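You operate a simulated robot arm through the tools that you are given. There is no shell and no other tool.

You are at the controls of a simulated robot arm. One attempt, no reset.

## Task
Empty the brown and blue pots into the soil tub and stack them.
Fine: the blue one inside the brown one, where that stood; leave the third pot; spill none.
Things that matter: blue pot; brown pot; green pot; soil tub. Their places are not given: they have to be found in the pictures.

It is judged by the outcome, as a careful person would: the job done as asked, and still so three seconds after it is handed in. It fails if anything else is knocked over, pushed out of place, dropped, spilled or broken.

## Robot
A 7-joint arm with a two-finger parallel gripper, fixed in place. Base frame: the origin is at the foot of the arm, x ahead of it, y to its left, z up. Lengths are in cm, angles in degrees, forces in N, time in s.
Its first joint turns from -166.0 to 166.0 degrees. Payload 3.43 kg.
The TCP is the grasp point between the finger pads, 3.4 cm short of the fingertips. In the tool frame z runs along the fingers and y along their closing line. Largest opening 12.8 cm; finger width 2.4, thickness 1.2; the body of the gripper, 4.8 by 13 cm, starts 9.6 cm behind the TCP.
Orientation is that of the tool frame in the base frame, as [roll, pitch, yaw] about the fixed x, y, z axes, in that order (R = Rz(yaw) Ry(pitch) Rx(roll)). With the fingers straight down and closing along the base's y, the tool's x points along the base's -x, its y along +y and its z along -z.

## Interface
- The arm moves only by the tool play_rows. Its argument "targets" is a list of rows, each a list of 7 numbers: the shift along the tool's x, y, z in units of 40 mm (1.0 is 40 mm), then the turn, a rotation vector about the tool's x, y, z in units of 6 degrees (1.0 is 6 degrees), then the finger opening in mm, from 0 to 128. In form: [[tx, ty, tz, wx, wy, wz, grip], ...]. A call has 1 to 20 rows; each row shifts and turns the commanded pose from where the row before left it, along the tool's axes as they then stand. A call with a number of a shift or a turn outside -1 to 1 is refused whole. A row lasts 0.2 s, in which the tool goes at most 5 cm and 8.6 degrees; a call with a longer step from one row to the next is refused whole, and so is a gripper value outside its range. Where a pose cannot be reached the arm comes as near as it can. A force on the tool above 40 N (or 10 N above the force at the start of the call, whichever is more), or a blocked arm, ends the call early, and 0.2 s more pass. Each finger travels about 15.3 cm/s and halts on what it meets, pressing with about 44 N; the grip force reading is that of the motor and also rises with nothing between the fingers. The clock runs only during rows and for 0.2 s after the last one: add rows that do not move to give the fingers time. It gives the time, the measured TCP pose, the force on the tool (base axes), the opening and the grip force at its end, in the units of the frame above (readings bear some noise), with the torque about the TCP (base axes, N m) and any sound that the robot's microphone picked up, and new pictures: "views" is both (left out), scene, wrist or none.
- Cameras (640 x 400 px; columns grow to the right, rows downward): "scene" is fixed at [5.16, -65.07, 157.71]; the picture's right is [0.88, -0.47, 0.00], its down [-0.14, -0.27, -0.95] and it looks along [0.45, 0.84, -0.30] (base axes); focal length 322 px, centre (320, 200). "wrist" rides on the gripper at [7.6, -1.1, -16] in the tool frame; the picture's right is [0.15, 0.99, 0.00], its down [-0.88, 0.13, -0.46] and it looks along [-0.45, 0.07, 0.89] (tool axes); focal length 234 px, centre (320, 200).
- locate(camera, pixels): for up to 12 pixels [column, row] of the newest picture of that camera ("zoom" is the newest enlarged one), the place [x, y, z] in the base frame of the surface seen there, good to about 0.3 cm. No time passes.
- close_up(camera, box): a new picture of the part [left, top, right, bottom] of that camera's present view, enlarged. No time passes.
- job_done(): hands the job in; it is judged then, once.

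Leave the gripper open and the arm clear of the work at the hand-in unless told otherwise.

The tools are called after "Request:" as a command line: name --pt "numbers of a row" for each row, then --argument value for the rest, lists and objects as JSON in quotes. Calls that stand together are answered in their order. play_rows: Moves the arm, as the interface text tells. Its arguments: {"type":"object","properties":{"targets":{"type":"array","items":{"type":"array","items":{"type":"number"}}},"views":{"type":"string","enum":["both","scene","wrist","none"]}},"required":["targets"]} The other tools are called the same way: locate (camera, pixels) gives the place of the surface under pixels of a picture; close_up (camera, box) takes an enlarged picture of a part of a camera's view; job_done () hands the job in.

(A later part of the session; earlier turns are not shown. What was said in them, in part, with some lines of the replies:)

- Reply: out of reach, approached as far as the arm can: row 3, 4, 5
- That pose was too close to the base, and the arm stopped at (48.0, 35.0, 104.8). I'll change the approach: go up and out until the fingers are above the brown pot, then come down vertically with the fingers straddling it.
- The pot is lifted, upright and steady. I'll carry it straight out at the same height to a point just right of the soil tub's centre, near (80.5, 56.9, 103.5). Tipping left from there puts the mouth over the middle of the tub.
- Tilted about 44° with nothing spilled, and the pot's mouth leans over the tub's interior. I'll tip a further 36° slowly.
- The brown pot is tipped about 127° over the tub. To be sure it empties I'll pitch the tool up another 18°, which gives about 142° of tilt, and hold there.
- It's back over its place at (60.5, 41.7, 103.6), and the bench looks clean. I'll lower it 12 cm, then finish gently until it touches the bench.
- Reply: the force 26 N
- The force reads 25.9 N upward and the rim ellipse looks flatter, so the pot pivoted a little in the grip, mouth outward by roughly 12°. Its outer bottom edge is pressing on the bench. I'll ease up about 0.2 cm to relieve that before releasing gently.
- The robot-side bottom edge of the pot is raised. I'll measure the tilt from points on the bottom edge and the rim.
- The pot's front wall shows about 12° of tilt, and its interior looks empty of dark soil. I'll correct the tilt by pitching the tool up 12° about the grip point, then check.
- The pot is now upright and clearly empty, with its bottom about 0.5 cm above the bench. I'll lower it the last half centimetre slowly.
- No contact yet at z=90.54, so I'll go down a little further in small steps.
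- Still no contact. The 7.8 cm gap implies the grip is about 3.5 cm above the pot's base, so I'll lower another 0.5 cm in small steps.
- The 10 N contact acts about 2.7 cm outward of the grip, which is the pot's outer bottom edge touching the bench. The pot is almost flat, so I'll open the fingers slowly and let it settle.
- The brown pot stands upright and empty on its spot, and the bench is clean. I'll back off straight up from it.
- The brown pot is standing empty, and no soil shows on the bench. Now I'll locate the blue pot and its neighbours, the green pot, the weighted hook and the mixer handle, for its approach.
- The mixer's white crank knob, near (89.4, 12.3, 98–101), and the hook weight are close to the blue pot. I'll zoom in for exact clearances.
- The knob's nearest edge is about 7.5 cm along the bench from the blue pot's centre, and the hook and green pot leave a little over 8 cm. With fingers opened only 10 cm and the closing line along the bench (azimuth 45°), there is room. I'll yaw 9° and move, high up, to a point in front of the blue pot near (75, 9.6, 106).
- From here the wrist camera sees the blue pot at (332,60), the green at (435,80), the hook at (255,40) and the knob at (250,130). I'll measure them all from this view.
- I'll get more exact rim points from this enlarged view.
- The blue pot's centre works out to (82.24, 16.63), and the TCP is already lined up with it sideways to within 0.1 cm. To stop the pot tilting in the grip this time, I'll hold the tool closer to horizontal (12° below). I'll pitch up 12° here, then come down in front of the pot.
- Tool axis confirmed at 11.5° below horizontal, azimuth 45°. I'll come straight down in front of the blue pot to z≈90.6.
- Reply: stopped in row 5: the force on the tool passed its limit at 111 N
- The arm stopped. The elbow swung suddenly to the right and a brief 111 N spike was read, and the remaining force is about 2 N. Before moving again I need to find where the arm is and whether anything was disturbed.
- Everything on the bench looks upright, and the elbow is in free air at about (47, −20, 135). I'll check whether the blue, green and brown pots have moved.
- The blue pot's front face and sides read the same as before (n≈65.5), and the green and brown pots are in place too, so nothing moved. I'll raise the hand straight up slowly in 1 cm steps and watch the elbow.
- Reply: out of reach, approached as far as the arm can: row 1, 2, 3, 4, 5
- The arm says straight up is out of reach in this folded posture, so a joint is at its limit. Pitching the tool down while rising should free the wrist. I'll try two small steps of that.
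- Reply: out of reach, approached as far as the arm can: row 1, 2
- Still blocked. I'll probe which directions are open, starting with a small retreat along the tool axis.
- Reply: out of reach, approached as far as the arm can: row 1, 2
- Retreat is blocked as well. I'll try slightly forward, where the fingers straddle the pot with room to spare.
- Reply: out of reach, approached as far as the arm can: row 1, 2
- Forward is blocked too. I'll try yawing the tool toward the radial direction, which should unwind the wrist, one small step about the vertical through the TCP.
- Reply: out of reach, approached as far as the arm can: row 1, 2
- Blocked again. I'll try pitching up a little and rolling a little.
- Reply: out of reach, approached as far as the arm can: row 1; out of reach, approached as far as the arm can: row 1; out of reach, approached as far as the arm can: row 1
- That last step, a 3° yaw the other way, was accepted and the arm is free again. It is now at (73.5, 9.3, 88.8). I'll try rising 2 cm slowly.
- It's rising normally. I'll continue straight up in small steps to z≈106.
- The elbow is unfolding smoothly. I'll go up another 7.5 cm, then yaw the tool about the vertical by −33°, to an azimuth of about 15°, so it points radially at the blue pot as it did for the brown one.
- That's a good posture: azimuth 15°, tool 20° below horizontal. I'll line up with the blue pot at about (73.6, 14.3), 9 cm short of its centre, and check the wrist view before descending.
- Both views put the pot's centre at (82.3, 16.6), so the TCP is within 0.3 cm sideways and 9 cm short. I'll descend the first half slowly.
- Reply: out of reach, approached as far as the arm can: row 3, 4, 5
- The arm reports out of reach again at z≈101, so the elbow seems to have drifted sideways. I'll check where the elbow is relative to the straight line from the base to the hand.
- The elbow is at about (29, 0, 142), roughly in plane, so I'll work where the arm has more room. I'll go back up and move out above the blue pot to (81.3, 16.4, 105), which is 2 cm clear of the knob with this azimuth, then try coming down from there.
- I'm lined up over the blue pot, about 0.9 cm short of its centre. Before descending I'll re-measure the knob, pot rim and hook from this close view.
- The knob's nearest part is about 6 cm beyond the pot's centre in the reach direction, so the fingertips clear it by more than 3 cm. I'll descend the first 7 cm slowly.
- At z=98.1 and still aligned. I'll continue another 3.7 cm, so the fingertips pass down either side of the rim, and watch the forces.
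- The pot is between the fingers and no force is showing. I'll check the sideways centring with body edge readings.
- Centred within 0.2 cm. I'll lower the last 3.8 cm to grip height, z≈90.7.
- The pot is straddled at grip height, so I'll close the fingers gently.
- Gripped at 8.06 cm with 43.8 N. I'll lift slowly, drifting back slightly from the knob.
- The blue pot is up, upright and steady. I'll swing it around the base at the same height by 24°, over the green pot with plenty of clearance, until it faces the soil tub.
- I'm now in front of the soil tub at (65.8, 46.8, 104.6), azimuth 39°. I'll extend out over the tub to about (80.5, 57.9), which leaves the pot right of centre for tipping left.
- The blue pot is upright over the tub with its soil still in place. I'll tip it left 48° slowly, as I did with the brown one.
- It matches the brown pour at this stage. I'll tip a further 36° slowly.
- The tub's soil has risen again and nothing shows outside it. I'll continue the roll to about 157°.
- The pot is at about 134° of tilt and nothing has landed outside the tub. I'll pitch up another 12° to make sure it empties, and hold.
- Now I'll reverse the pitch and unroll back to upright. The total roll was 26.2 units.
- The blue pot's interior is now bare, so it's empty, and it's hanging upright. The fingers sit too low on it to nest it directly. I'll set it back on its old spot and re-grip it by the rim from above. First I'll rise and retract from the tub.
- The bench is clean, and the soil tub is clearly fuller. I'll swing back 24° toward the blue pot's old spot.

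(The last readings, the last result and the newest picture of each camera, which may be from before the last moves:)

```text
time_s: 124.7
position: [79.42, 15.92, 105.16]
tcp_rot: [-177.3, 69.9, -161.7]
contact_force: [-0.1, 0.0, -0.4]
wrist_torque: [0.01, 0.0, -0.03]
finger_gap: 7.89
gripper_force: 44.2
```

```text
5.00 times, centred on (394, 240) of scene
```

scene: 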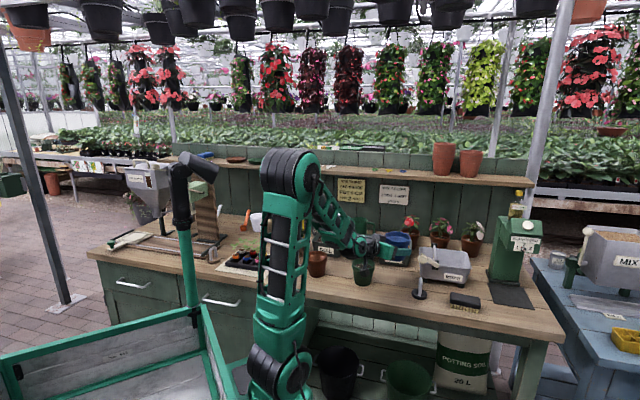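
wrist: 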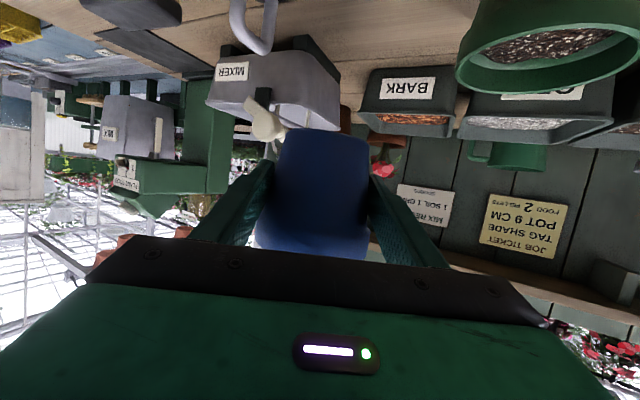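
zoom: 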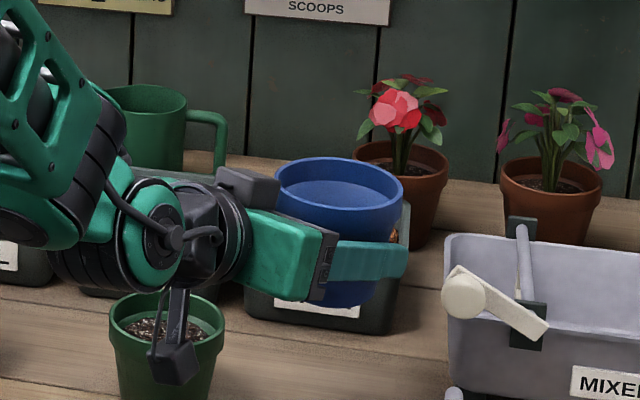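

The empty blue pot is back at (79.4, 15.9, 105.2). I'll lower it to about 0.7 cm above the bench at its old place, moving out slightly on the way to the reachable column.

Request:
play_rows --pt "0.2 0.006 0.199 0 0 0 40" --pt "0.326 0.006 0.199 0 0 0 40" --pt "0.326 0.006 0.199 0 0 0 40" --pt "0.326 0.006 0.199 0 0 0 40" --pt "0.326 0.006 0.199 0 0 0 40" --pt "0.326 0.006 0.199 0 0 0 40" --pt "0.352 0.006 0.129 0 0 0 40" --pt "0.352 0.006 0.129 0 0 0 40" --pt "0.352 0.006 0.129 0 0 0 40" --pt "0.2 0.004 0.073 0 0 0 40" --pt "0 0 0 0 0 0 40" --views "both"

Request:
close_up --camera "wrist" --box '[180, 60, 460, 235]'

```text
time_s: 127.1
position: [81.64, 16.36, 91.26]
tcp_rot: [-177.2, 69.9, -161.6]
contact_force: [-0.6, -0.1, 0.1]
wrist_torque: [0.02, 0.0, 0.02]
finger_gap: 7.88
gripper_force: 43.7
```

scene: 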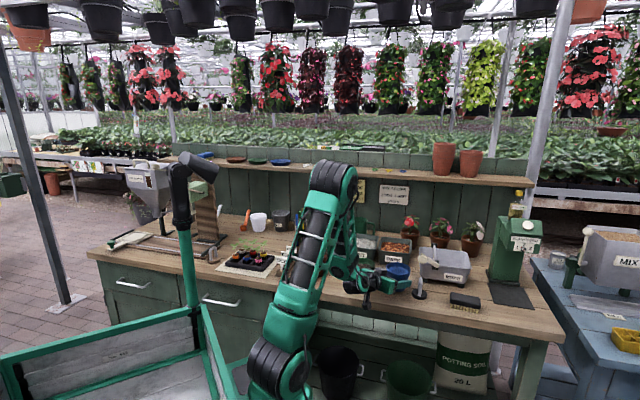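
wrist: 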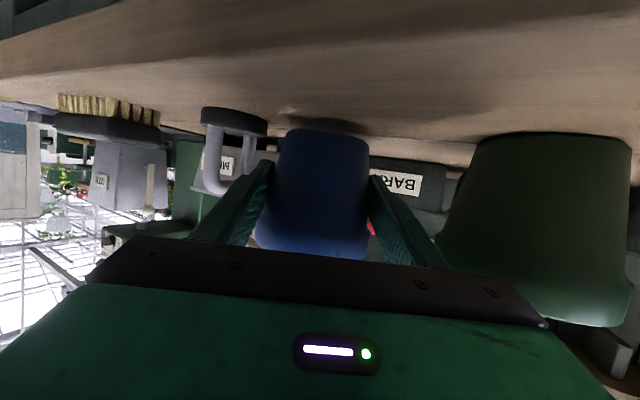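

```text
2.29 times, centred on (320, 148) of wrist
```

zoom: 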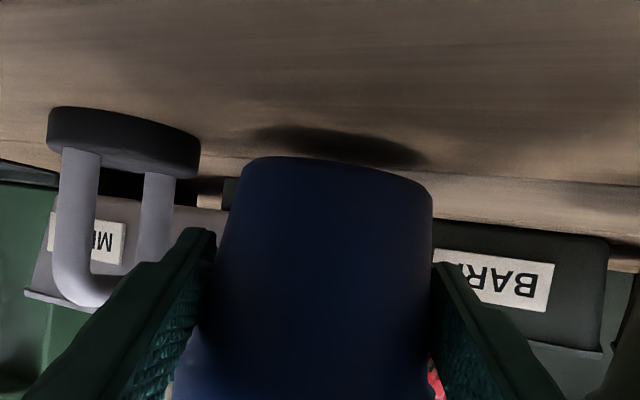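

Hovering just above the bench and clear of the hook base. I'll check the pot's tilt, then lower in small steps.

Request:
locate --camera "wrist" --pixels '[[325, 134], [324, 150], [322, 180], [320, 225], [262, 120], [240, 130]]'

Request:
play_rows --pt "0.06 0.001 0.022 0 0 0 40" --pt "0.06 0.001 0.022 0 0 0 40" --pt "0 0 0 0 0 0 40" --views "none"

```text
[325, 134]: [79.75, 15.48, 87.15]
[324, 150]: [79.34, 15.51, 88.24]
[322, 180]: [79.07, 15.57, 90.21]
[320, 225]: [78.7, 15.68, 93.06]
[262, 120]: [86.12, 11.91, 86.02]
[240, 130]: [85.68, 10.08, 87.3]
```

```text
time_s: 127.9
position: [81.54, 16.52, 90.8]
tcp_rot: [-177.2, 69.8, -161.8]
contact_force: [0.0, 0.2, -1.2]
wrist_torque: [0.01, 0.01, 0.0]
finger_gap: 7.85
gripper_force: 44.1
```

The front wall's slope matches the pot's own taper, so it's upright. I'll keep lowering in 0.2 cm steps until it touches.

Request:
play_rows --pt "0.047 0.001 0.017 0 0 0 40" --pt "0.047 0.001 0.017 0 0 0 40" --pt "0 0 0 0 0 0 40" --views "none"

```text
time_s: 128.7
position: [81.6, 16.38, 90.51]
tcp_rot: [-177.2, 69.9, -161.8]
contact_force: [0.6, -0.5, -0.9]
wrist_torque: [-0.01, -0.01, 0.0]
finger_gap: 7.9
gripper_force: 43.6
```

Request:
play_rows --pt "0.035 0.001 0.013 0 0 0 40" --pt "0.035 0.001 0.013 0 0 0 40" --pt "0 0 0 0 0 0 40" --views "wrist"

```text
time_s: 129.5
position: [81.43, 16.46, 90.35]
tcp_rot: [-177.3, 70.2, -161.8]
contact_force: [-1.6, 1.7, 20.9]
wrist_torque: [-0.01, -0.1, -0.07]
finger_gap: 7.85
gripper_force: 44.3
```

wrist: 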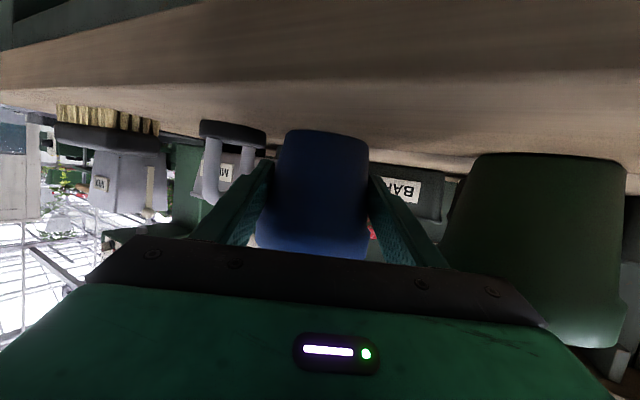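

Firm, flat contact: 21 N with almost no torque. I'll ease up 0.1 cm and open the fingers slowly.

Request:
play_rows --pt "-0.025 0 -0.009 0 0 0 60" --pt "0 0 0 0 0 0 76" --pt "0 0 0 0 0 0 78" --pt "0 0 0 0 0 0 79" --pt "0 0 0 0 0 0 80" --pt "0 0 0 0 0 0 83" --pt "0 0 0 0 0 0 88" --pt "0 0 0 0 0 0 95" --pt "0 0 0 0 0 0 104" --pt "0 0 0 0 0 0 104" --views "both"

Request:
close_up --camera "scene" --box '[350, 235, 446, 295]'

```text
time_s: 131.7
position: [81.57, 16.28, 90.31]
tcp_rot: [-177.3, 69.9, -161.8]
contact_force: [-0.2, -0.4, 0.1]
wrist_torque: [0.0, 0.0, 0.01]
finger_gap: 10.36
gripper_force: 0.1
```

scene: 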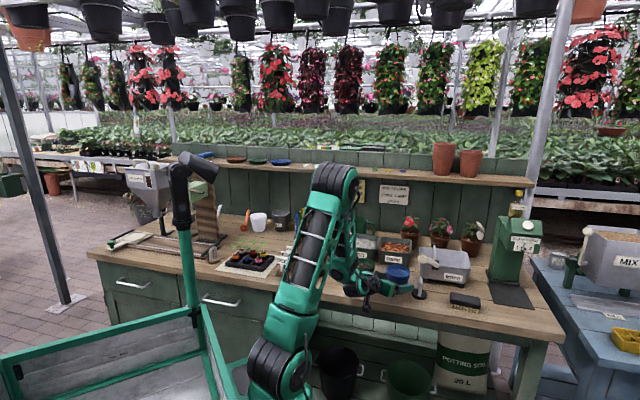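
wrist: 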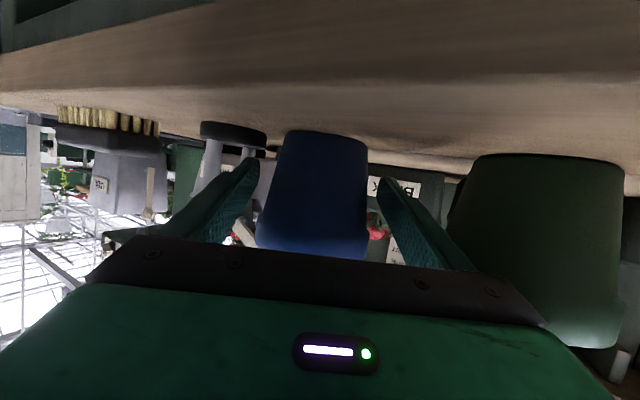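

```text
6.67 times, centred on (398, 265) of scene
```

zoom: 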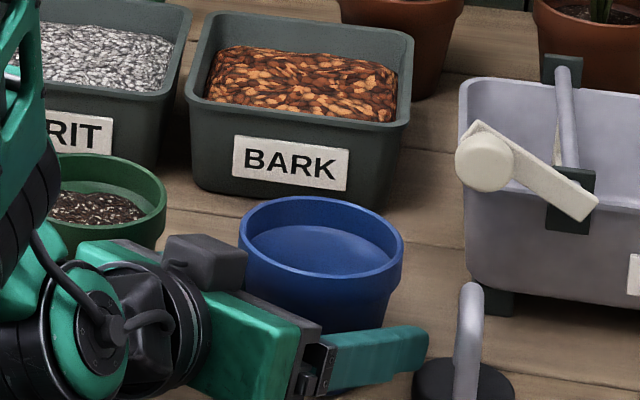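

The blue pot stands upright and empty. I'll back straight up, then turn the tool to point down.

Request:
play_rows --pt "-0.2 -0.004 -0.073 0 0 0 104" --pt "-0.35 -0.006 -0.128 0 0 0 104" --pt "-0.35 -0.006 -0.128 0 0 0 104" --pt "-0.35 -0.006 -0.128 0 0 0 104" --pt "-0.35 -0.006 -0.128 0 0 0 104" --pt "-0.35 -0.006 -0.128 0 0 0 104" --pt "-0.35 -0.006 -0.128 0 0 0 104" --pt "-0.35 -0.006 -0.128 0 0 0 104" --pt "-0.35 -0.006 -0.128 0 0 0 104" --pt "-0.35 -0.006 -0.128 0 0 0 104" --pt "-0.35 -0.006 -0.128 0 0 0 104" --pt "-0.35 -0.006 -0.128 0 0 0 104" --pt "0 0 0 0 0 0 104" --pt "0 0 0 0 0 0 104" --views "both"

```text
time_s: 134.7
position: [81.28, 16.4, 107.49]
tcp_rot: [-177.2, 69.9, -161.7]
contact_force: [0.9, 0.1, 0.5]
wrist_torque: [-0.01, -0.02, -0.01]
finger_gap: 10.38
gripper_force: 0.0
```

scene: 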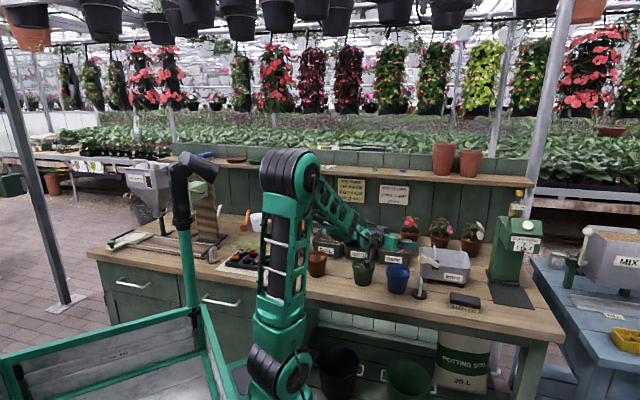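
wrist: 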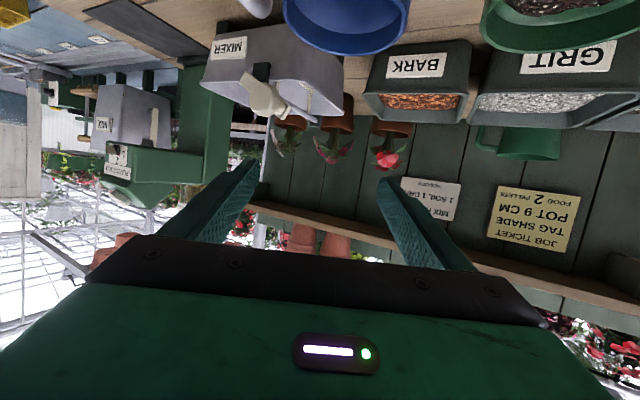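

The blue pot stayed in place. I'll pitch the tool down 70° so the fingers point straight down.

Request:
play_rows --pt "0 0 0 0 1 0 110" --pt "0 0 0 0 1 0 110" --pt "0 0 0 0 1 0 110" --pt "0 0 0 0 1 0 110" --pt "0 0 0 0 1 0 110" --pt "0 0 0 0 1 0 110" --pt "0 0 0 0 1 0 110" --pt "0 0 0 0 1 0 110" --pt "0 0 0 0 1 0 110" --pt "0 0 0 0 1 0 110" --pt "0 0 0 0 1 0 110" --pt "0 0 0 0 0.65 0 110" --pt "0 0 0 0 0 0 110" --pt "0 0 0 0 0 0 110" --views "both"

```text
time_s: 137.7
position: [81.48, 16.36, 107.45]
tcp_rot: [-179.0, 0.0, -164.5]
contact_force: [0.0, -0.7, -0.7]
wrist_torque: [0.0, 0.01, 0.02]
finger_gap: 11.0
gripper_force: 0.0
```

scene: 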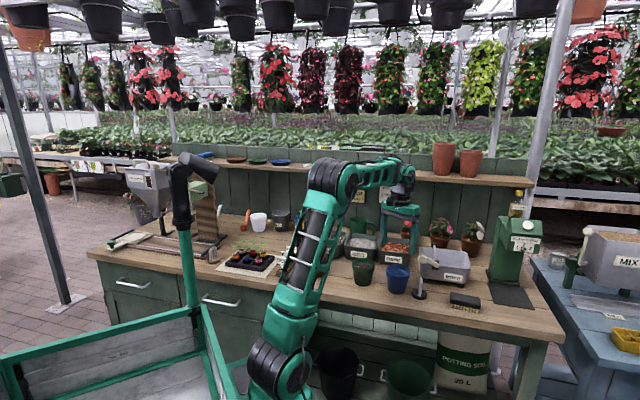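
wrist: 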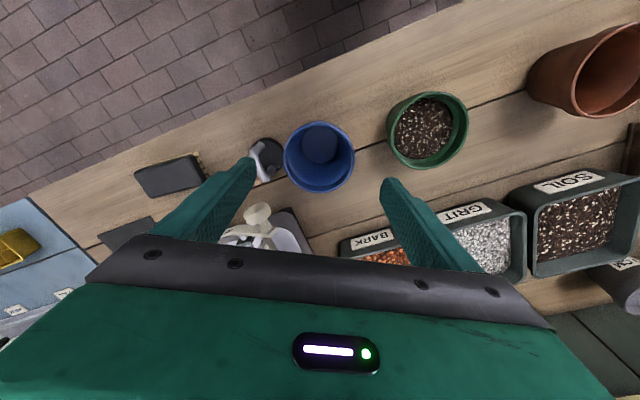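

This is a good top view: the blue pot is empty at (319,157), the hook is at (265,158), the knob at (258,215), and the brown and green pots are to the right. I'll measure the blue pot and its neighbours.

Request:
close_up --camera "wrist" --box '[220, 80, 476, 240]'

```text
2.50 times, centred on (348, 160) of wrist
```

zoom: 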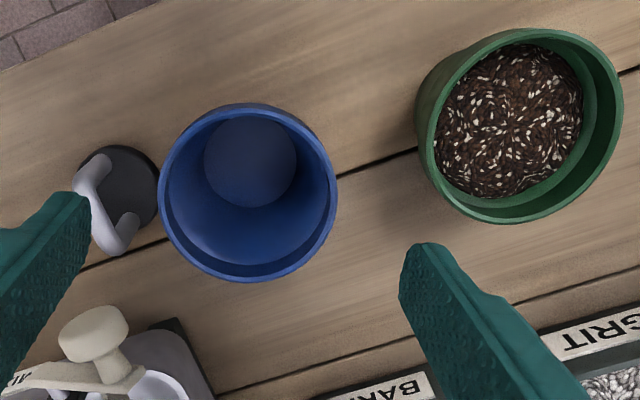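

Request:
locate --camera "zoom" --pixels '[[163, 195], [333, 185], [246, 276], [240, 112], [250, 160], [90, 190], [115, 240], [157, 190], [128, 330], [95, 325], [420, 120], [80, 215]]'

```text
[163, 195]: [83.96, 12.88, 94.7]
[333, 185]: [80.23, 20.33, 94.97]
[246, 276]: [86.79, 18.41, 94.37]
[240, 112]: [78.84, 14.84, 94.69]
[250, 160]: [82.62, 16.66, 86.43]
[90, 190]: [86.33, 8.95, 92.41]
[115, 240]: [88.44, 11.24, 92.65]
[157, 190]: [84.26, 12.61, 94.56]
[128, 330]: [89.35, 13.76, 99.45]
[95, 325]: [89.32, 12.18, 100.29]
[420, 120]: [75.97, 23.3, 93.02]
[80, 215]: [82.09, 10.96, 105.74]
```

The blue pot's centre is (82.5, 16.6). The two pots have the same taper, so blue should rest with its lip about 2 cm above brown's rim. I'll grip only the top 1.4 cm of its band from above. First I'll centre over it and descend to z≈99.5.

Request:
play_rows --pt "-0.13 -0.0025 0 -0.167 0 0 110" --pt "-0.133 -0.0025 0 0 0 0 110" --pt "0 0 0.5 0 0 0 110" --pt "0 0 0.5 0 0 0 110" --pt "0 0 0.5 0 0 0 110" --pt "0 0 0.49 0 0 0 110" --pt "0 0 0 0 0 0 110" --pt "0 0 0 0 0 0 110" --views "both"

Request:
close_up --camera "wrist" --box '[220, 60, 476, 220]'

```text
time_s: 139.5
position: [82.28, 16.74, 99.41]
tcp_rot: [179.9, 0.0, -164.4]
contact_force: [-0.9, 0.3, -0.4]
wrist_torque: [-0.03, 0.02, -0.03]
finger_gap: 11.02
gripper_force: 0.0
```

scene: 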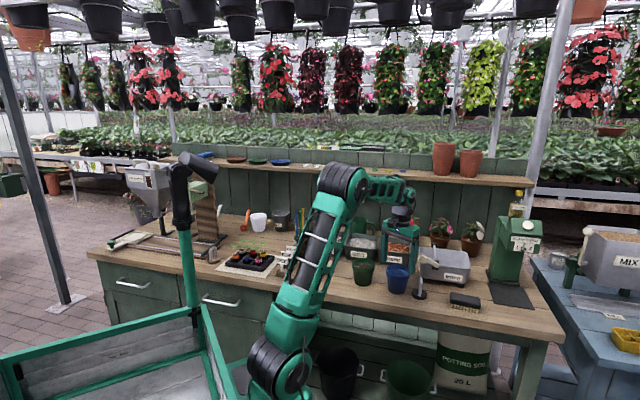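
wrist: 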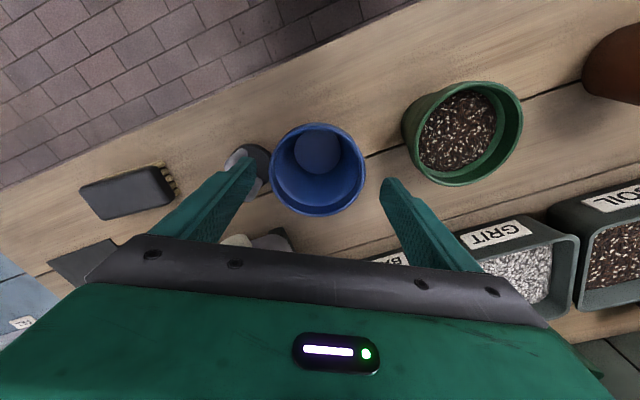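

```text
2.50 times, centred on (348, 140) of wrist
```

zoom: 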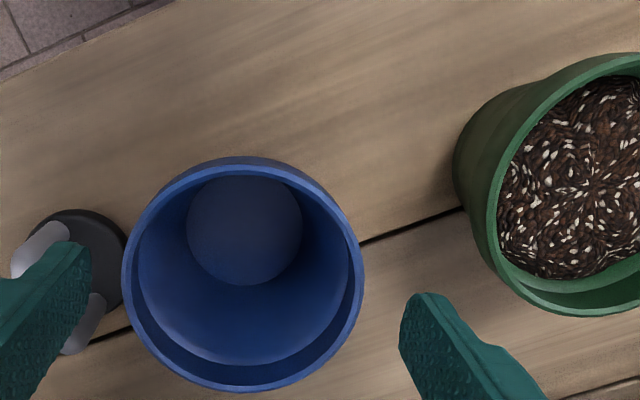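

Request:
locate --camera "zoom" --pixels '[[126, 285], [361, 270], [243, 386], [240, 168], [245, 230], [75, 245], [420, 297], [25, 275], [60, 350], [495, 180]]'

```text
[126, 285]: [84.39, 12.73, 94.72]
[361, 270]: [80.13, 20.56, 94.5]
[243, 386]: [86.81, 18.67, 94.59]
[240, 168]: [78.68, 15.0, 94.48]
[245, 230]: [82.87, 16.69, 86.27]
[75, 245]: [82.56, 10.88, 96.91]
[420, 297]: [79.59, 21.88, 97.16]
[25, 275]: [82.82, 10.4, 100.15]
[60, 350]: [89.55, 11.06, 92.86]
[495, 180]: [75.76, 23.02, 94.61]
```

The fingers and rim are centred within 0.1 cm. I'll descend to z≈96.9, so the fingertips reach 1.4 cm below the lip, and close gently.

Request:
play_rows --pt "0 0 0.25 0 0 0 110" --pt "0 0 0.25 0 0 0 110" --pt "0 0 0.13 0 0 0 110" --pt "0 0 0 0 0 0 110" --pt "0 0 0 0 0 0 100" --pt "0 0 0 0 0 0 94" --pt "0 0 0 0 0 0 90" --pt "0 0 0 0 0 0 87" --pt "0 0 0 0 0 0 84" --pt "0 0 0 0 0 0 80" --pt "0 0 0 0 0 0 70" --pt "0 0 0 0 0 0 60" --pt "0 0 0 0 0 0 60" --views "both"

Request:
close_up --camera "scene" --box '[360, 225, 440, 275]'

```text
time_s: 142.3
position: [82.42, 16.79, 96.96]
tcp_rot: [-180.0, 0.0, -164.4]
contact_force: [0.3, 0.1, -0.2]
wrist_torque: [-0.04, -0.04, 0.0]
finger_gap: 8.96
gripper_force: 44.2
```

scene: 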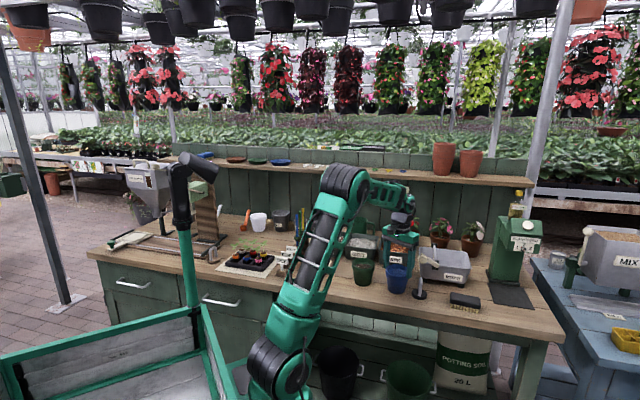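
wrist: 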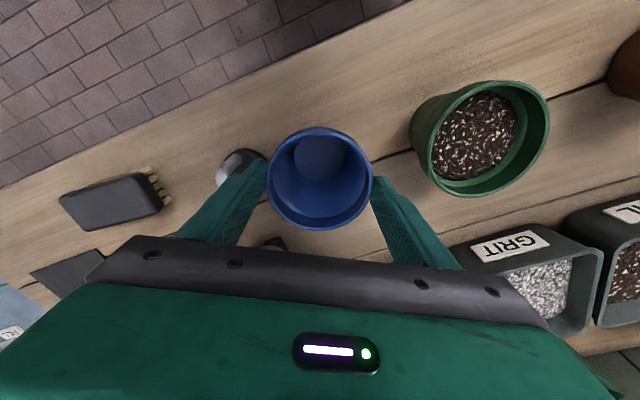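

```text
8.00 times, centred on (400, 250) of scene
```

zoom: 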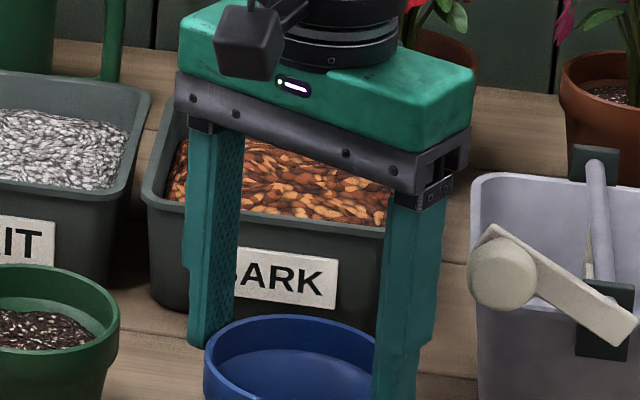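

Gripped by the band at 8.96 cm with 44 N. I'll lift gently to z≈110.

Request:
play_rows --pt "0 0 -0.15 0 0 0 60" --pt "0 0 -0.3 0 0 0 60" --pt "0 0 -0.4 0 0 0 60" --pt "0 0 -0.4 0 0 0 60" --pt "0 0 -0.4 0 0 0 60" --pt "0 0 -0.4 0 0 0 60" --pt "0 0 -0.4 0 0 0 60" --pt "0 0 -0.4 0 0 0 60" --pt "0 0 -0.4 0 0 0 60" --pt "0 0 0 0 0 0 60" --pt "0 0 0 0 0 0 60" --views "both"

Request:
close_up --camera "scene" --box '[350, 195, 446, 255]'

```text
time_s: 144.7
position: [82.39, 16.73, 109.93]
tcp_rot: [179.9, -0.1, -164.3]
contact_force: [-0.3, 0.6, -1.0]
wrist_torque: [-0.06, 0.01, 0.0]
finger_gap: 8.97
gripper_force: 44.4
```

scene: 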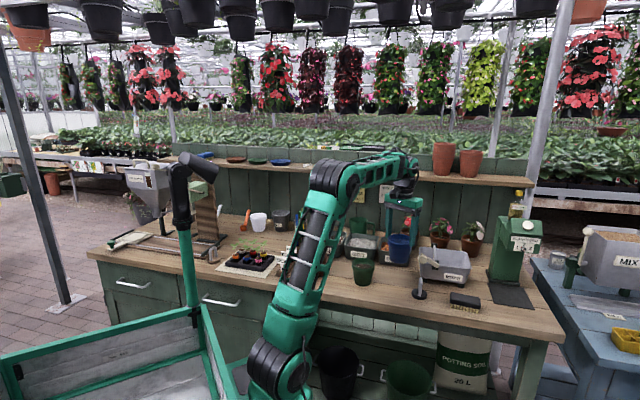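
wrist: 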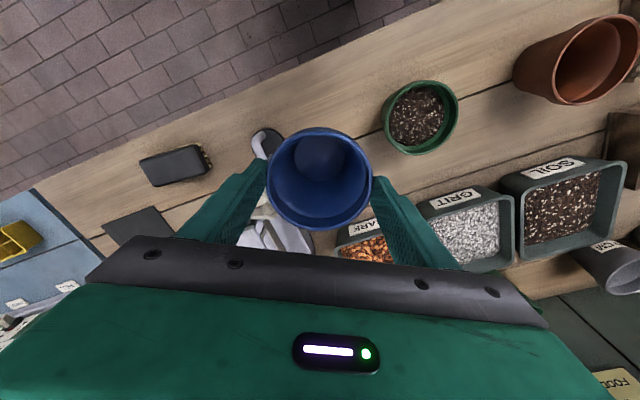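

```text
6.67 times, centred on (398, 225) of scene
```

zoom: 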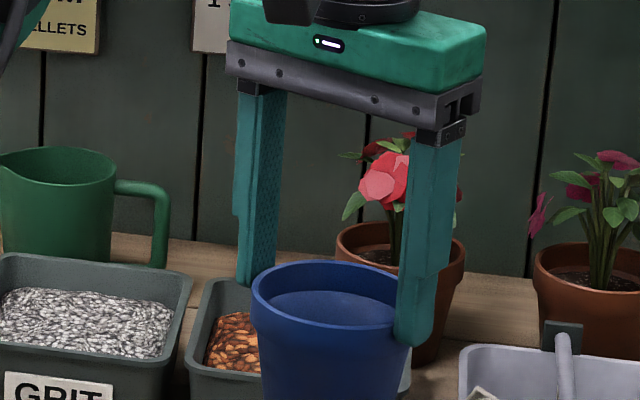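

The blue pot hangs upright from its rim. Before moving I'll measure the brown pot's centre accurately from both cameras.

Request:
close_up --camera "scene" --box '[284, 235, 364, 285]'

```text
8.00 times, centred on (324, 260) of scene
```

zoom: 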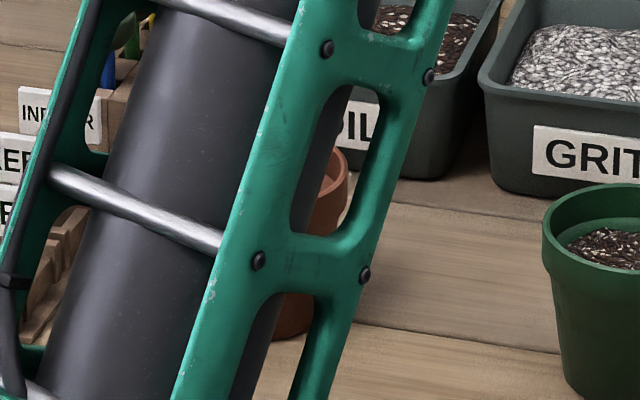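

The arm blocks the scene view of the brown pot, so I'll use the wrist view.

Request:
close_up --camera "wrist" --box '[480, 0, 640, 100]'

```text
4.00 times, centred on (560, 50) of wrist
```

zoom: 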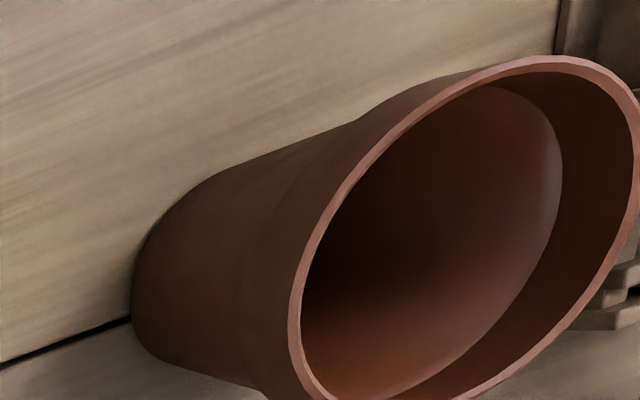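

Request:
locate --camera "zoom" --pixels '[[295, 320], [540, 62], [636, 170], [315, 385], [380, 145], [600, 290], [460, 92], [500, 380], [140, 280], [180, 355]]'

```text
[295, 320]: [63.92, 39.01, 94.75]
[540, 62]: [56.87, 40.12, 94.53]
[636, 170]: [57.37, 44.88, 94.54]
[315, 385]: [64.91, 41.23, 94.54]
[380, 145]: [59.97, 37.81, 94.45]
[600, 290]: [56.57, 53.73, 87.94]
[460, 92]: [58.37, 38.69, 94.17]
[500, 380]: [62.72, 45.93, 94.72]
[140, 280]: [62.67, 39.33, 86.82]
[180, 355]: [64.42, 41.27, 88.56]
```

The brown pot's centre fits to (60.75, 41.95) with its rim at z≈94.6. I'll carry the blue pot at this height, its base about 4 cm above the other rims, to directly above the brown one.

Request:
play_rows --pt "0.159 0.342 0 0 0 0 60" --pt "0.318 0.685 0 0 0 0 60" --pt "0.318 0.685 0 0 0 0 60" --pt "0.318 0.685 0 0 0 0 60" --pt "0.318 0.685 0 0 0 0 60" --pt "0.318 0.685 0 0 0 0 60" --pt "0.318 0.685 0 0 0 0 60" --pt "0.318 0.685 0 0 0 0 60" --pt "0.318 0.685 0 0 0 0 60" --pt "0.318 0.685 0 0 0 0 60" --pt "0.318 0.685 0 0 0 0 60" --pt "0.159 0.342 0 0 0 0 60" --pt "0 0 0 0 0 0 60" --pt "0 0 0 0 0 0 60" --views "both"

Request:
close_up --camera "scene" --box '[270, 195, 366, 285]'

```text
time_s: 147.7
position: [60.97, 42.16, 109.9]
tcp_rot: [179.8, -0.1, -164.4]
contact_force: [-0.1, 0.1, -0.1]
wrist_torque: [-0.03, 0.01, -0.05]
finger_gap: 8.94
gripper_force: 44.4
```

scene: 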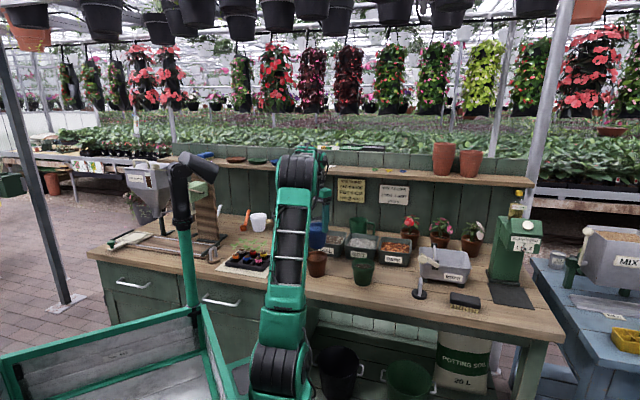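
wrist: 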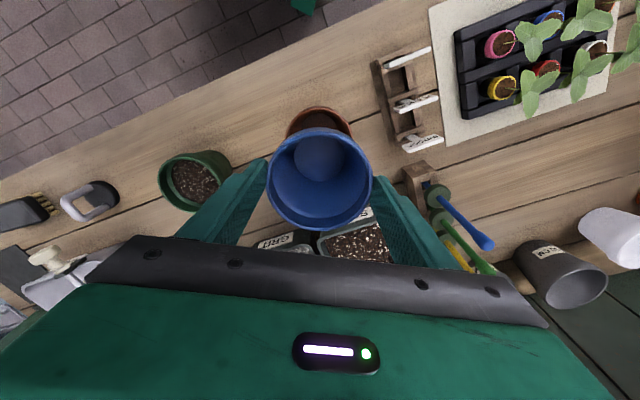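

```text
4.44 times, centred on (318, 240) of scene
```

zoom: 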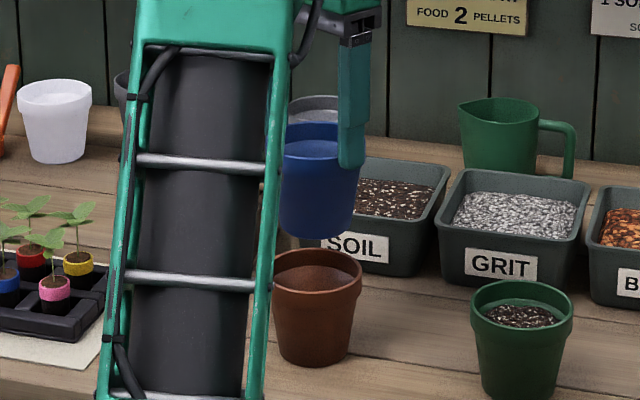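

The blue pot hangs over the brown one. I'll compare their positions precisely before lowering.

Request:
close_up --camera "scene" --box '[300, 215, 364, 290]'

```text
5.33 times, centred on (332, 252) of scene
```

zoom: 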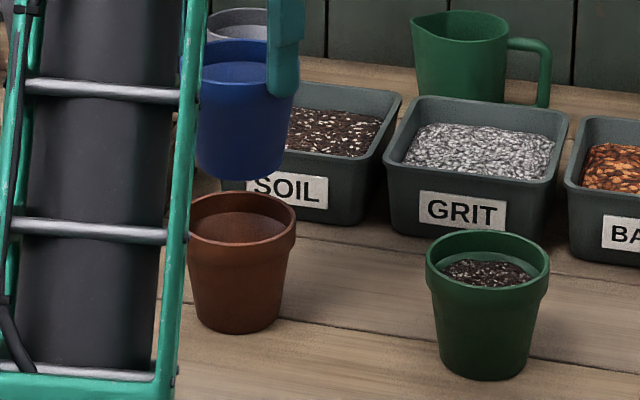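

Request:
locate --camera "zoom" --pixels '[[295, 215], [243, 243], [243, 194], [210, 235], [280, 235], [240, 330], [240, 178], [210, 160], [280, 160], [240, 130], [288, 130], [215, 320]]'

Request:
locate --camera "wrist" --pixels '[[267, 165], [371, 180], [320, 228], [318, 130], [289, 128], [351, 135], [318, 110], [300, 115], [340, 116]]'

```text
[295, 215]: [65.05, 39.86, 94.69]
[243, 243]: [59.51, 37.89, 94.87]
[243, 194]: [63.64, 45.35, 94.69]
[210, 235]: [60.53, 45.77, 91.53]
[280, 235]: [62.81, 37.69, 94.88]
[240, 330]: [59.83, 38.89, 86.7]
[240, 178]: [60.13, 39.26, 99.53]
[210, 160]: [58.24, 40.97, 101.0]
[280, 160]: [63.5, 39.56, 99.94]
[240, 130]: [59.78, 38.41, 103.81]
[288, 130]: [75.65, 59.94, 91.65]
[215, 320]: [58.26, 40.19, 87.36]
```

```text
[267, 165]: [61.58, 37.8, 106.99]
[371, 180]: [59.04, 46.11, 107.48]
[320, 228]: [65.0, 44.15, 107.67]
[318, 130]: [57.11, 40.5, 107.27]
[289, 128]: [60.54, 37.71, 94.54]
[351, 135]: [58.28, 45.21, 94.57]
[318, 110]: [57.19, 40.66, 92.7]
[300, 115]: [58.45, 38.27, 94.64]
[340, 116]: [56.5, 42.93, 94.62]
```

The blue centre is within about 0.2 cm of the brown centre, and the entry allows about 0.9 cm. I'll make the small correction and lower slowly so the blue base enters the brown rim.

Request:
play_rows --pt "0.0375 -0.041 0.25 0 0 0 60" --pt "0 0 0.3 0 0 0 60" --pt "0 0 0.3 0 0 0 60" --pt "0 0 0.25 0 0 0 60" --pt "0 0 0.2 0 0 0 60" --pt "0 0 0.2 0 0 0 60" --pt "0 0 0.2 0 0 0 60" --pt "0 0 0 0 0 0 60" --views "both"

Request:
close_up --camera "scene" --box '[300, 225, 364, 290]'

```text
time_s: 149.5
position: [60.74, 41.82, 103.13]
tcp_rot: [179.9, 0.0, -164.4]
contact_force: [-0.9, 0.4, 0.7]
wrist_torque: [-0.05, 0.0, 0.0]
finger_gap: 8.94
gripper_force: 43.6
```

scene: 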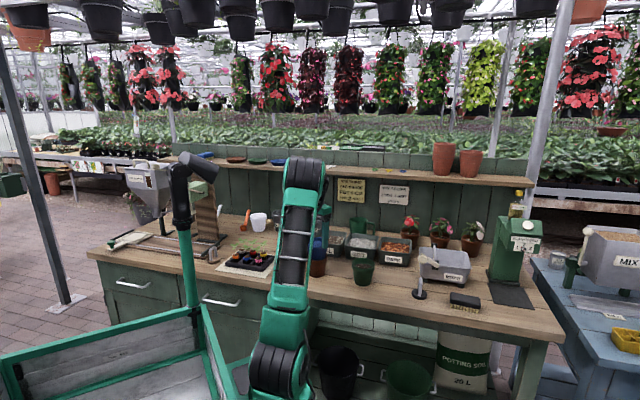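
wrist: 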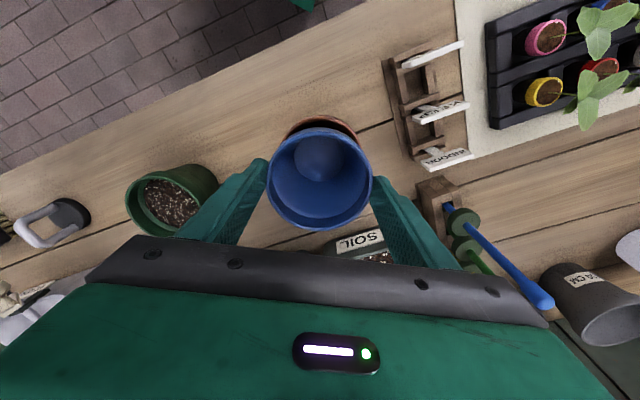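

```text
6.15 times, centred on (332, 258) of scene
```

zoom: 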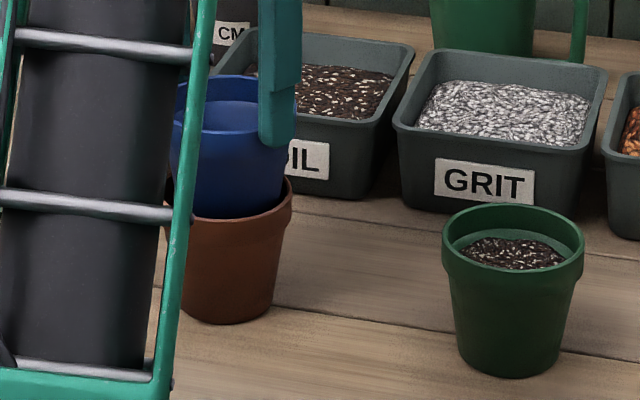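

The blue base is inside the brown pot with no contact force. I'll keep lowering at 0.4 cm per step.

Request:
play_rows --pt "0 0 0.1 0 0 0 60" --pt "0 0 0.1 0 0 0 60" --pt "0 0 0.1 0 0 0 60" --pt "0 0 0.1 0 0 0 60" --pt "0 0 0.1 0 0 0 60" --pt "0 0 0.1 0 0 0 60" --pt "0 0 0 0 0 0 60" --views "none"

```text
time_s: 151.1
position: [60.84, 41.97, 100.76]
tcp_rot: [180.0, -0.1, -164.3]
contact_force: [0.5, 1.0, -0.2]
wrist_torque: [-0.06, 0.04, -0.02]
finger_gap: 8.89
gripper_force: 43.9
```

Request:
play_rows --pt "0 0 0.07 0 0 0 60" --pt "0 0 0.07 0 0 0 60" --pt "0 0 0.07 0 0 0 60" --pt "0 0 0.07 0 0 0 60" --pt "0 0 0 0 0 0 60" --views "both"

Request:
close_up --camera "scene" --box '[300, 225, 364, 290]'

```text
time_s: 152.3
position: [60.85, 41.77, 99.65]
tcp_rot: [179.9, 0.1, -164.4]
contact_force: [0.5, -0.1, 1.9]
wrist_torque: [-0.02, -0.04, 0.02]
finger_gap: 8.88
gripper_force: 43.5
```

scene: 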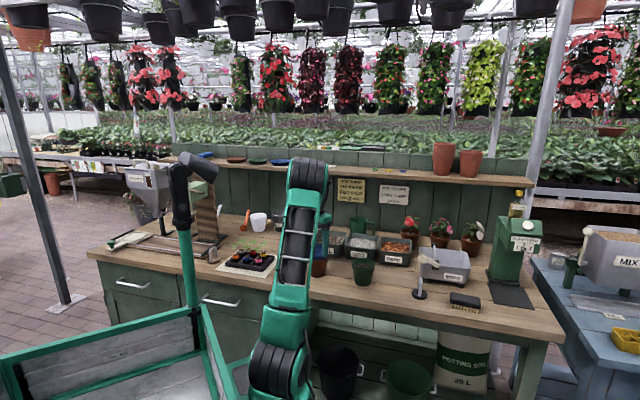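
wrist: 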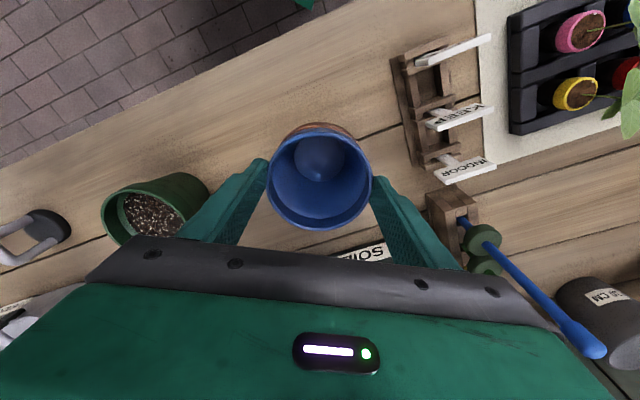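

```text
6.15 times, centred on (332, 258) of scene
```

zoom: 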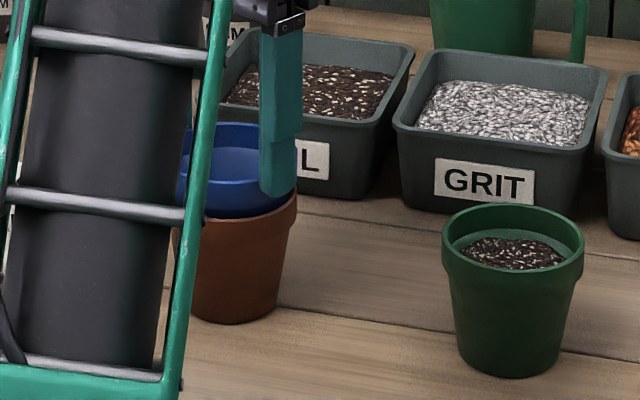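

Almost seated: the blue lip is about 2.9 cm above the brown rim and force is just starting (1.9 N). I'll continue in small steps.

Request:
play_rows --pt "0 0 0.04 0 0 0 60" --pt "0 0 0.04 0 0 0 60" --pt "0 0 0 0 0 0 60" --views "none"

```text
time_s: 153.1
position: [60.82, 41.91, 99.44]
tcp_rot: [179.9, 0.2, -164.4]
contact_force: [-0.2, -0.8, 17.6]
wrist_torque: [-0.07, 0.03, 0.0]
finger_gap: 8.89
gripper_force: 44.0
```

Contact is firm at 17.6 N and symmetric, with no torque, so the blue pot is seated. I'll open the fingers slowly to release it.

Request:
play_rows --pt "0 0 0 0 0 0 80" --pt "0 0 0 0 0 0 88" --pt "0 0 0 0 0 0 89" --pt "0 0 0 0 0 0 90" --pt "0 0 0 0 0 0 92" --pt "0 0 0 0 0 0 96" --pt "0 0 0 0 0 0 102" --pt "0 0 0 0 0 0 110" --pt "0 0 0 0 0 0 110" --views "both"

Request:
close_up --camera "scene" --box '[300, 225, 364, 290]'

```text
time_s: 155.1
position: [60.84, 41.81, 99.32]
tcp_rot: [180.0, 0.0, -164.4]
contact_force: [-0.7, -0.2, 0.1]
wrist_torque: [-0.01, -0.02, 0.01]
finger_gap: 10.99
gripper_force: 0.0
```

scene: 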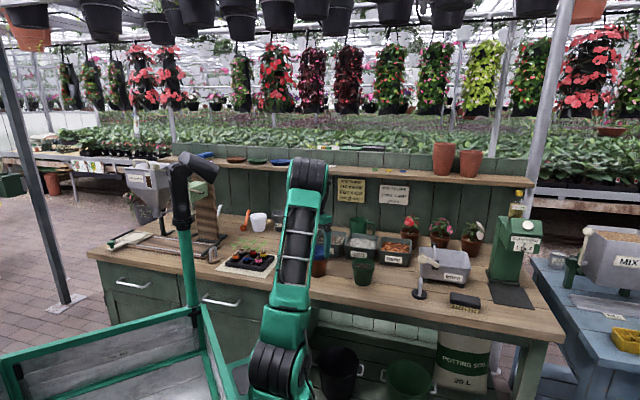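
wrist: 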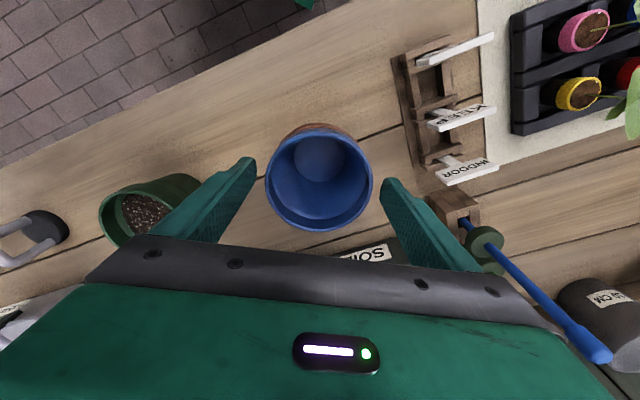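

```text
6.15 times, centred on (332, 258) of scene
```

zoom: 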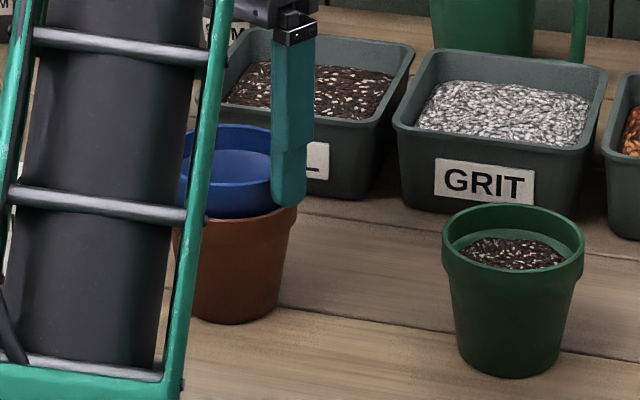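

Released, and the blue pot sits upright inside the brown one. I'll raise the open gripper straight up, well clear.

Request:
play_rows --pt "0 0 -0.25 0 0 0 110" --pt "0 0 -0.5 0 0 0 110" --pt "0 0 -0.7 0 0 0 110" --pt "0 0 -0.7 0 0 0 110" --pt "0 0 -0.7 0 0 0 110" --pt "0 0 -0.7 0 0 0 110" --pt "0 0 -0.7 0 0 0 110" --pt "0 0 -0.7 0 0 0 110" --pt "0 0 -0.5 0 0 0 110" --pt "0 0 0 0 0 0 110" --pt "0 0 0 0 0 0 110" --views "both"

Request:
close_up --camera "wrist" --box '[200, 80, 456, 240]'

```text
time_s: 157.5
position: [60.66, 41.76, 121.17]
tcp_rot: [179.8, 0.0, -164.3]
contact_force: [0.1, -0.2, 0.1]
wrist_torque: [-0.01, 0.02, 0.0]
finger_gap: 11.01
gripper_force: 0.1
```

scene: 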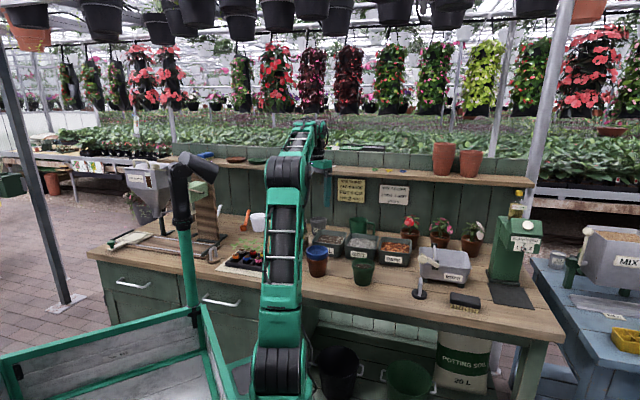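
wrist: 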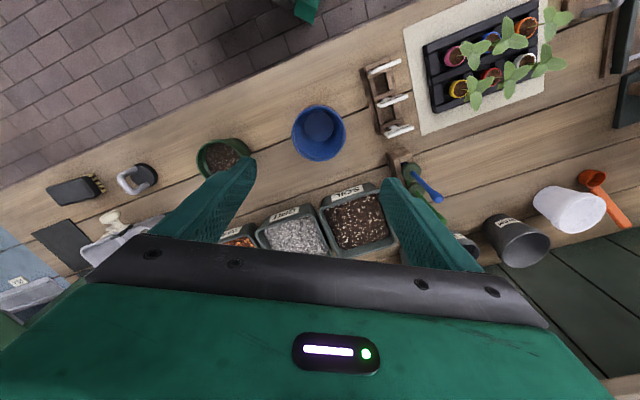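

```text
2.50 times, centred on (328, 160) of wrist
```

zoom: 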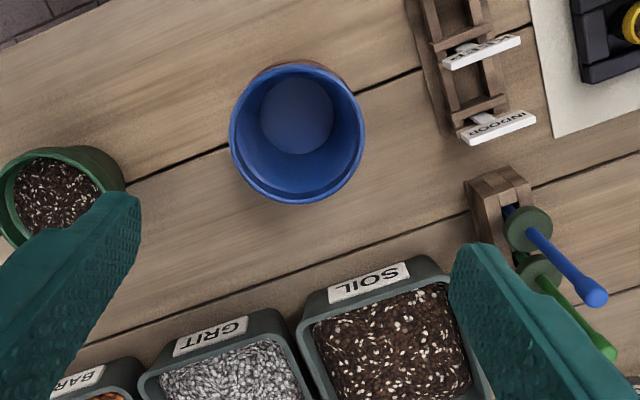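

The stack looks clean and the bench shows no spilled soil. I'll move the arm back toward its starting area so it's clear of the work, then inspect.

Request:
play_rows --pt "0.3 -0.23 -0.1 0 0 0 110" --pt "0.55 -0.41 -0.16 0 0 0 110" --pt "0.55 -0.41 -0.16 0 0 0 110" --pt "0.55 -0.41 -0.16 0 0 0 110" --pt "0.55 -0.41 -0.16 0 0 0 110" --pt "0.55 -0.41 -0.16 0 0 0 110" --pt "0.55 -0.41 -0.16 0 0 0 110" --pt "0.3 -0.23 -0.1 0 0 0 110" --pt "0 0 0 0 0 0 110" --pt "0 0 0 0 0 0 110" --views "both"

Request:
close_up --camera "scene" --box '[280, 210, 440, 310]'

```text
time_s: 159.7
position: [49.06, 26.49, 125.91]
tcp_rot: [179.9, 0.0, -164.5]
contact_force: [0.1, 0.0, -0.4]
wrist_torque: [-0.01, 0.0, 0.0]
finger_gap: 11.0
gripper_force: 0.0
```

scene: 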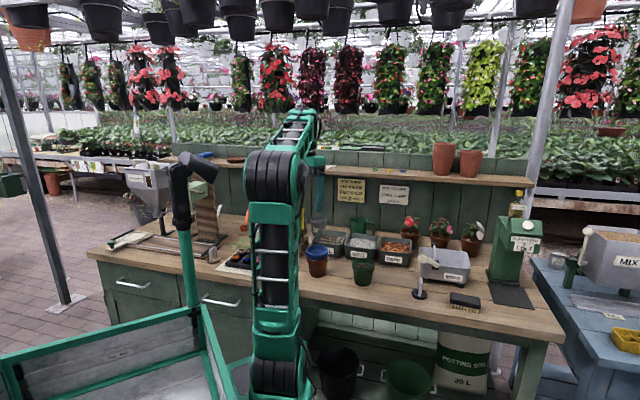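
wrist: 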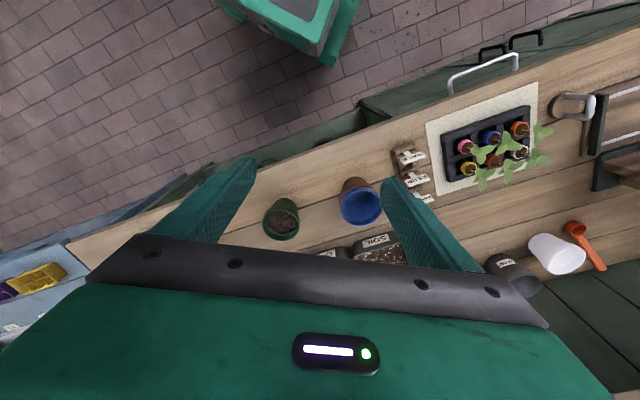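

```text
4.00 times, centred on (360, 260) of scene
```

zoom: 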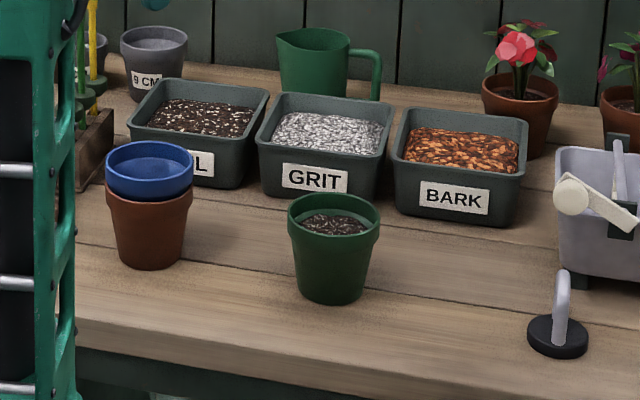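

The blue pot is nested in the brown, the green pot hasn't moved and the bench is clean. I'll take one close look at the stack and its position.

Request:
close_up --camera "scene" --box '[292, 235, 372, 285]'

```text
8.00 times, centred on (332, 260) of scene
```

zoom: 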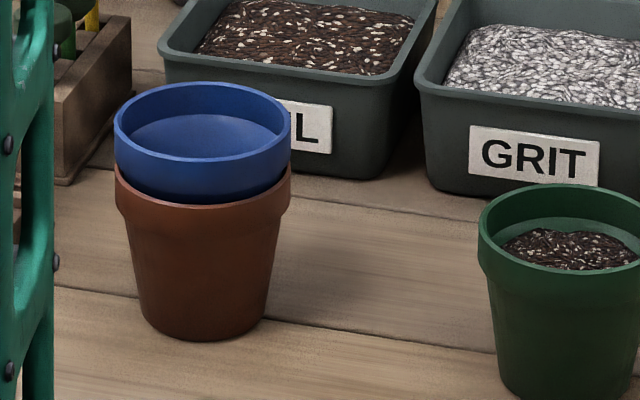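

Request:
locate --camera "zoom" --pixels '[[117, 185], [290, 185], [200, 338], [116, 118], [290, 130], [203, 84], [203, 160], [300, 50], [150, 325], [255, 318]]'

Request:
close_up --camera "wrist" --box '[220, 150, 476, 310]'

```text
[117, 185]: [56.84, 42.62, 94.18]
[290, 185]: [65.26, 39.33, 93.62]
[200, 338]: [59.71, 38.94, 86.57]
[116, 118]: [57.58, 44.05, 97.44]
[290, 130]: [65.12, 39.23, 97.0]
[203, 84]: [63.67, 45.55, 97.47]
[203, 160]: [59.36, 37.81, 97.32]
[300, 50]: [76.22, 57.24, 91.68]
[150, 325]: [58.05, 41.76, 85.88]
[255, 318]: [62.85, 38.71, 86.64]
```

```text
2.50 times, centred on (348, 230) of wrist
```

zoom: 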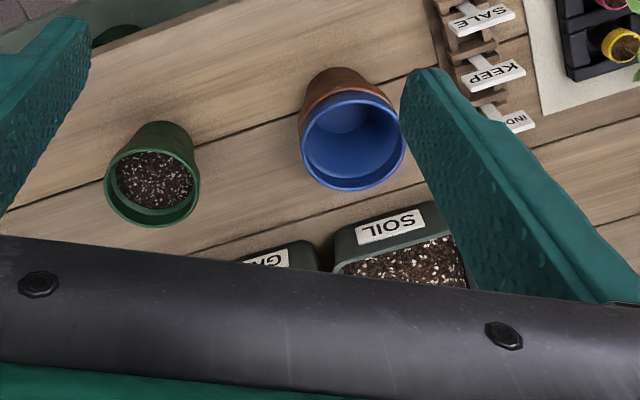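

The stack stands where the brown pot stood: its base front reads (59.7, 38.9), against (59.7, 38.8) at the start. The blue rim is level at z≈97.3, both pots are empty and the soil is in its tub. The green pot is untouched, nothing is spilled, and the gripper is open with the arm clear. I'm handing in.

Request:
job_done

```text
The job is handed in.
```

The brown and blue pots are both emptied into the soil tub. The blue pot now sits inside the brown one, where the brown one stood. I've handed the job in, but no result came back, so this is based on my last pictures and readings.

- **Stack:** the front of the brown base is within about 0.2 cm of its starting position. The blue rim is level, about 2.5 cm above the brown rim.
- **Soil:** both pots look bare inside, the tub is fuller, and I see no soil on the bench.
- **Green pot and other items:** none of them look moved.
- **Jolt along the way:** while I was lining up for the blue pot, the arm's elbow swung suddenly and the tool read a brief 111 N. I checked all three pots straight afterwards and they had not shifted.

The gripper is open and the arm is clear of the bench.
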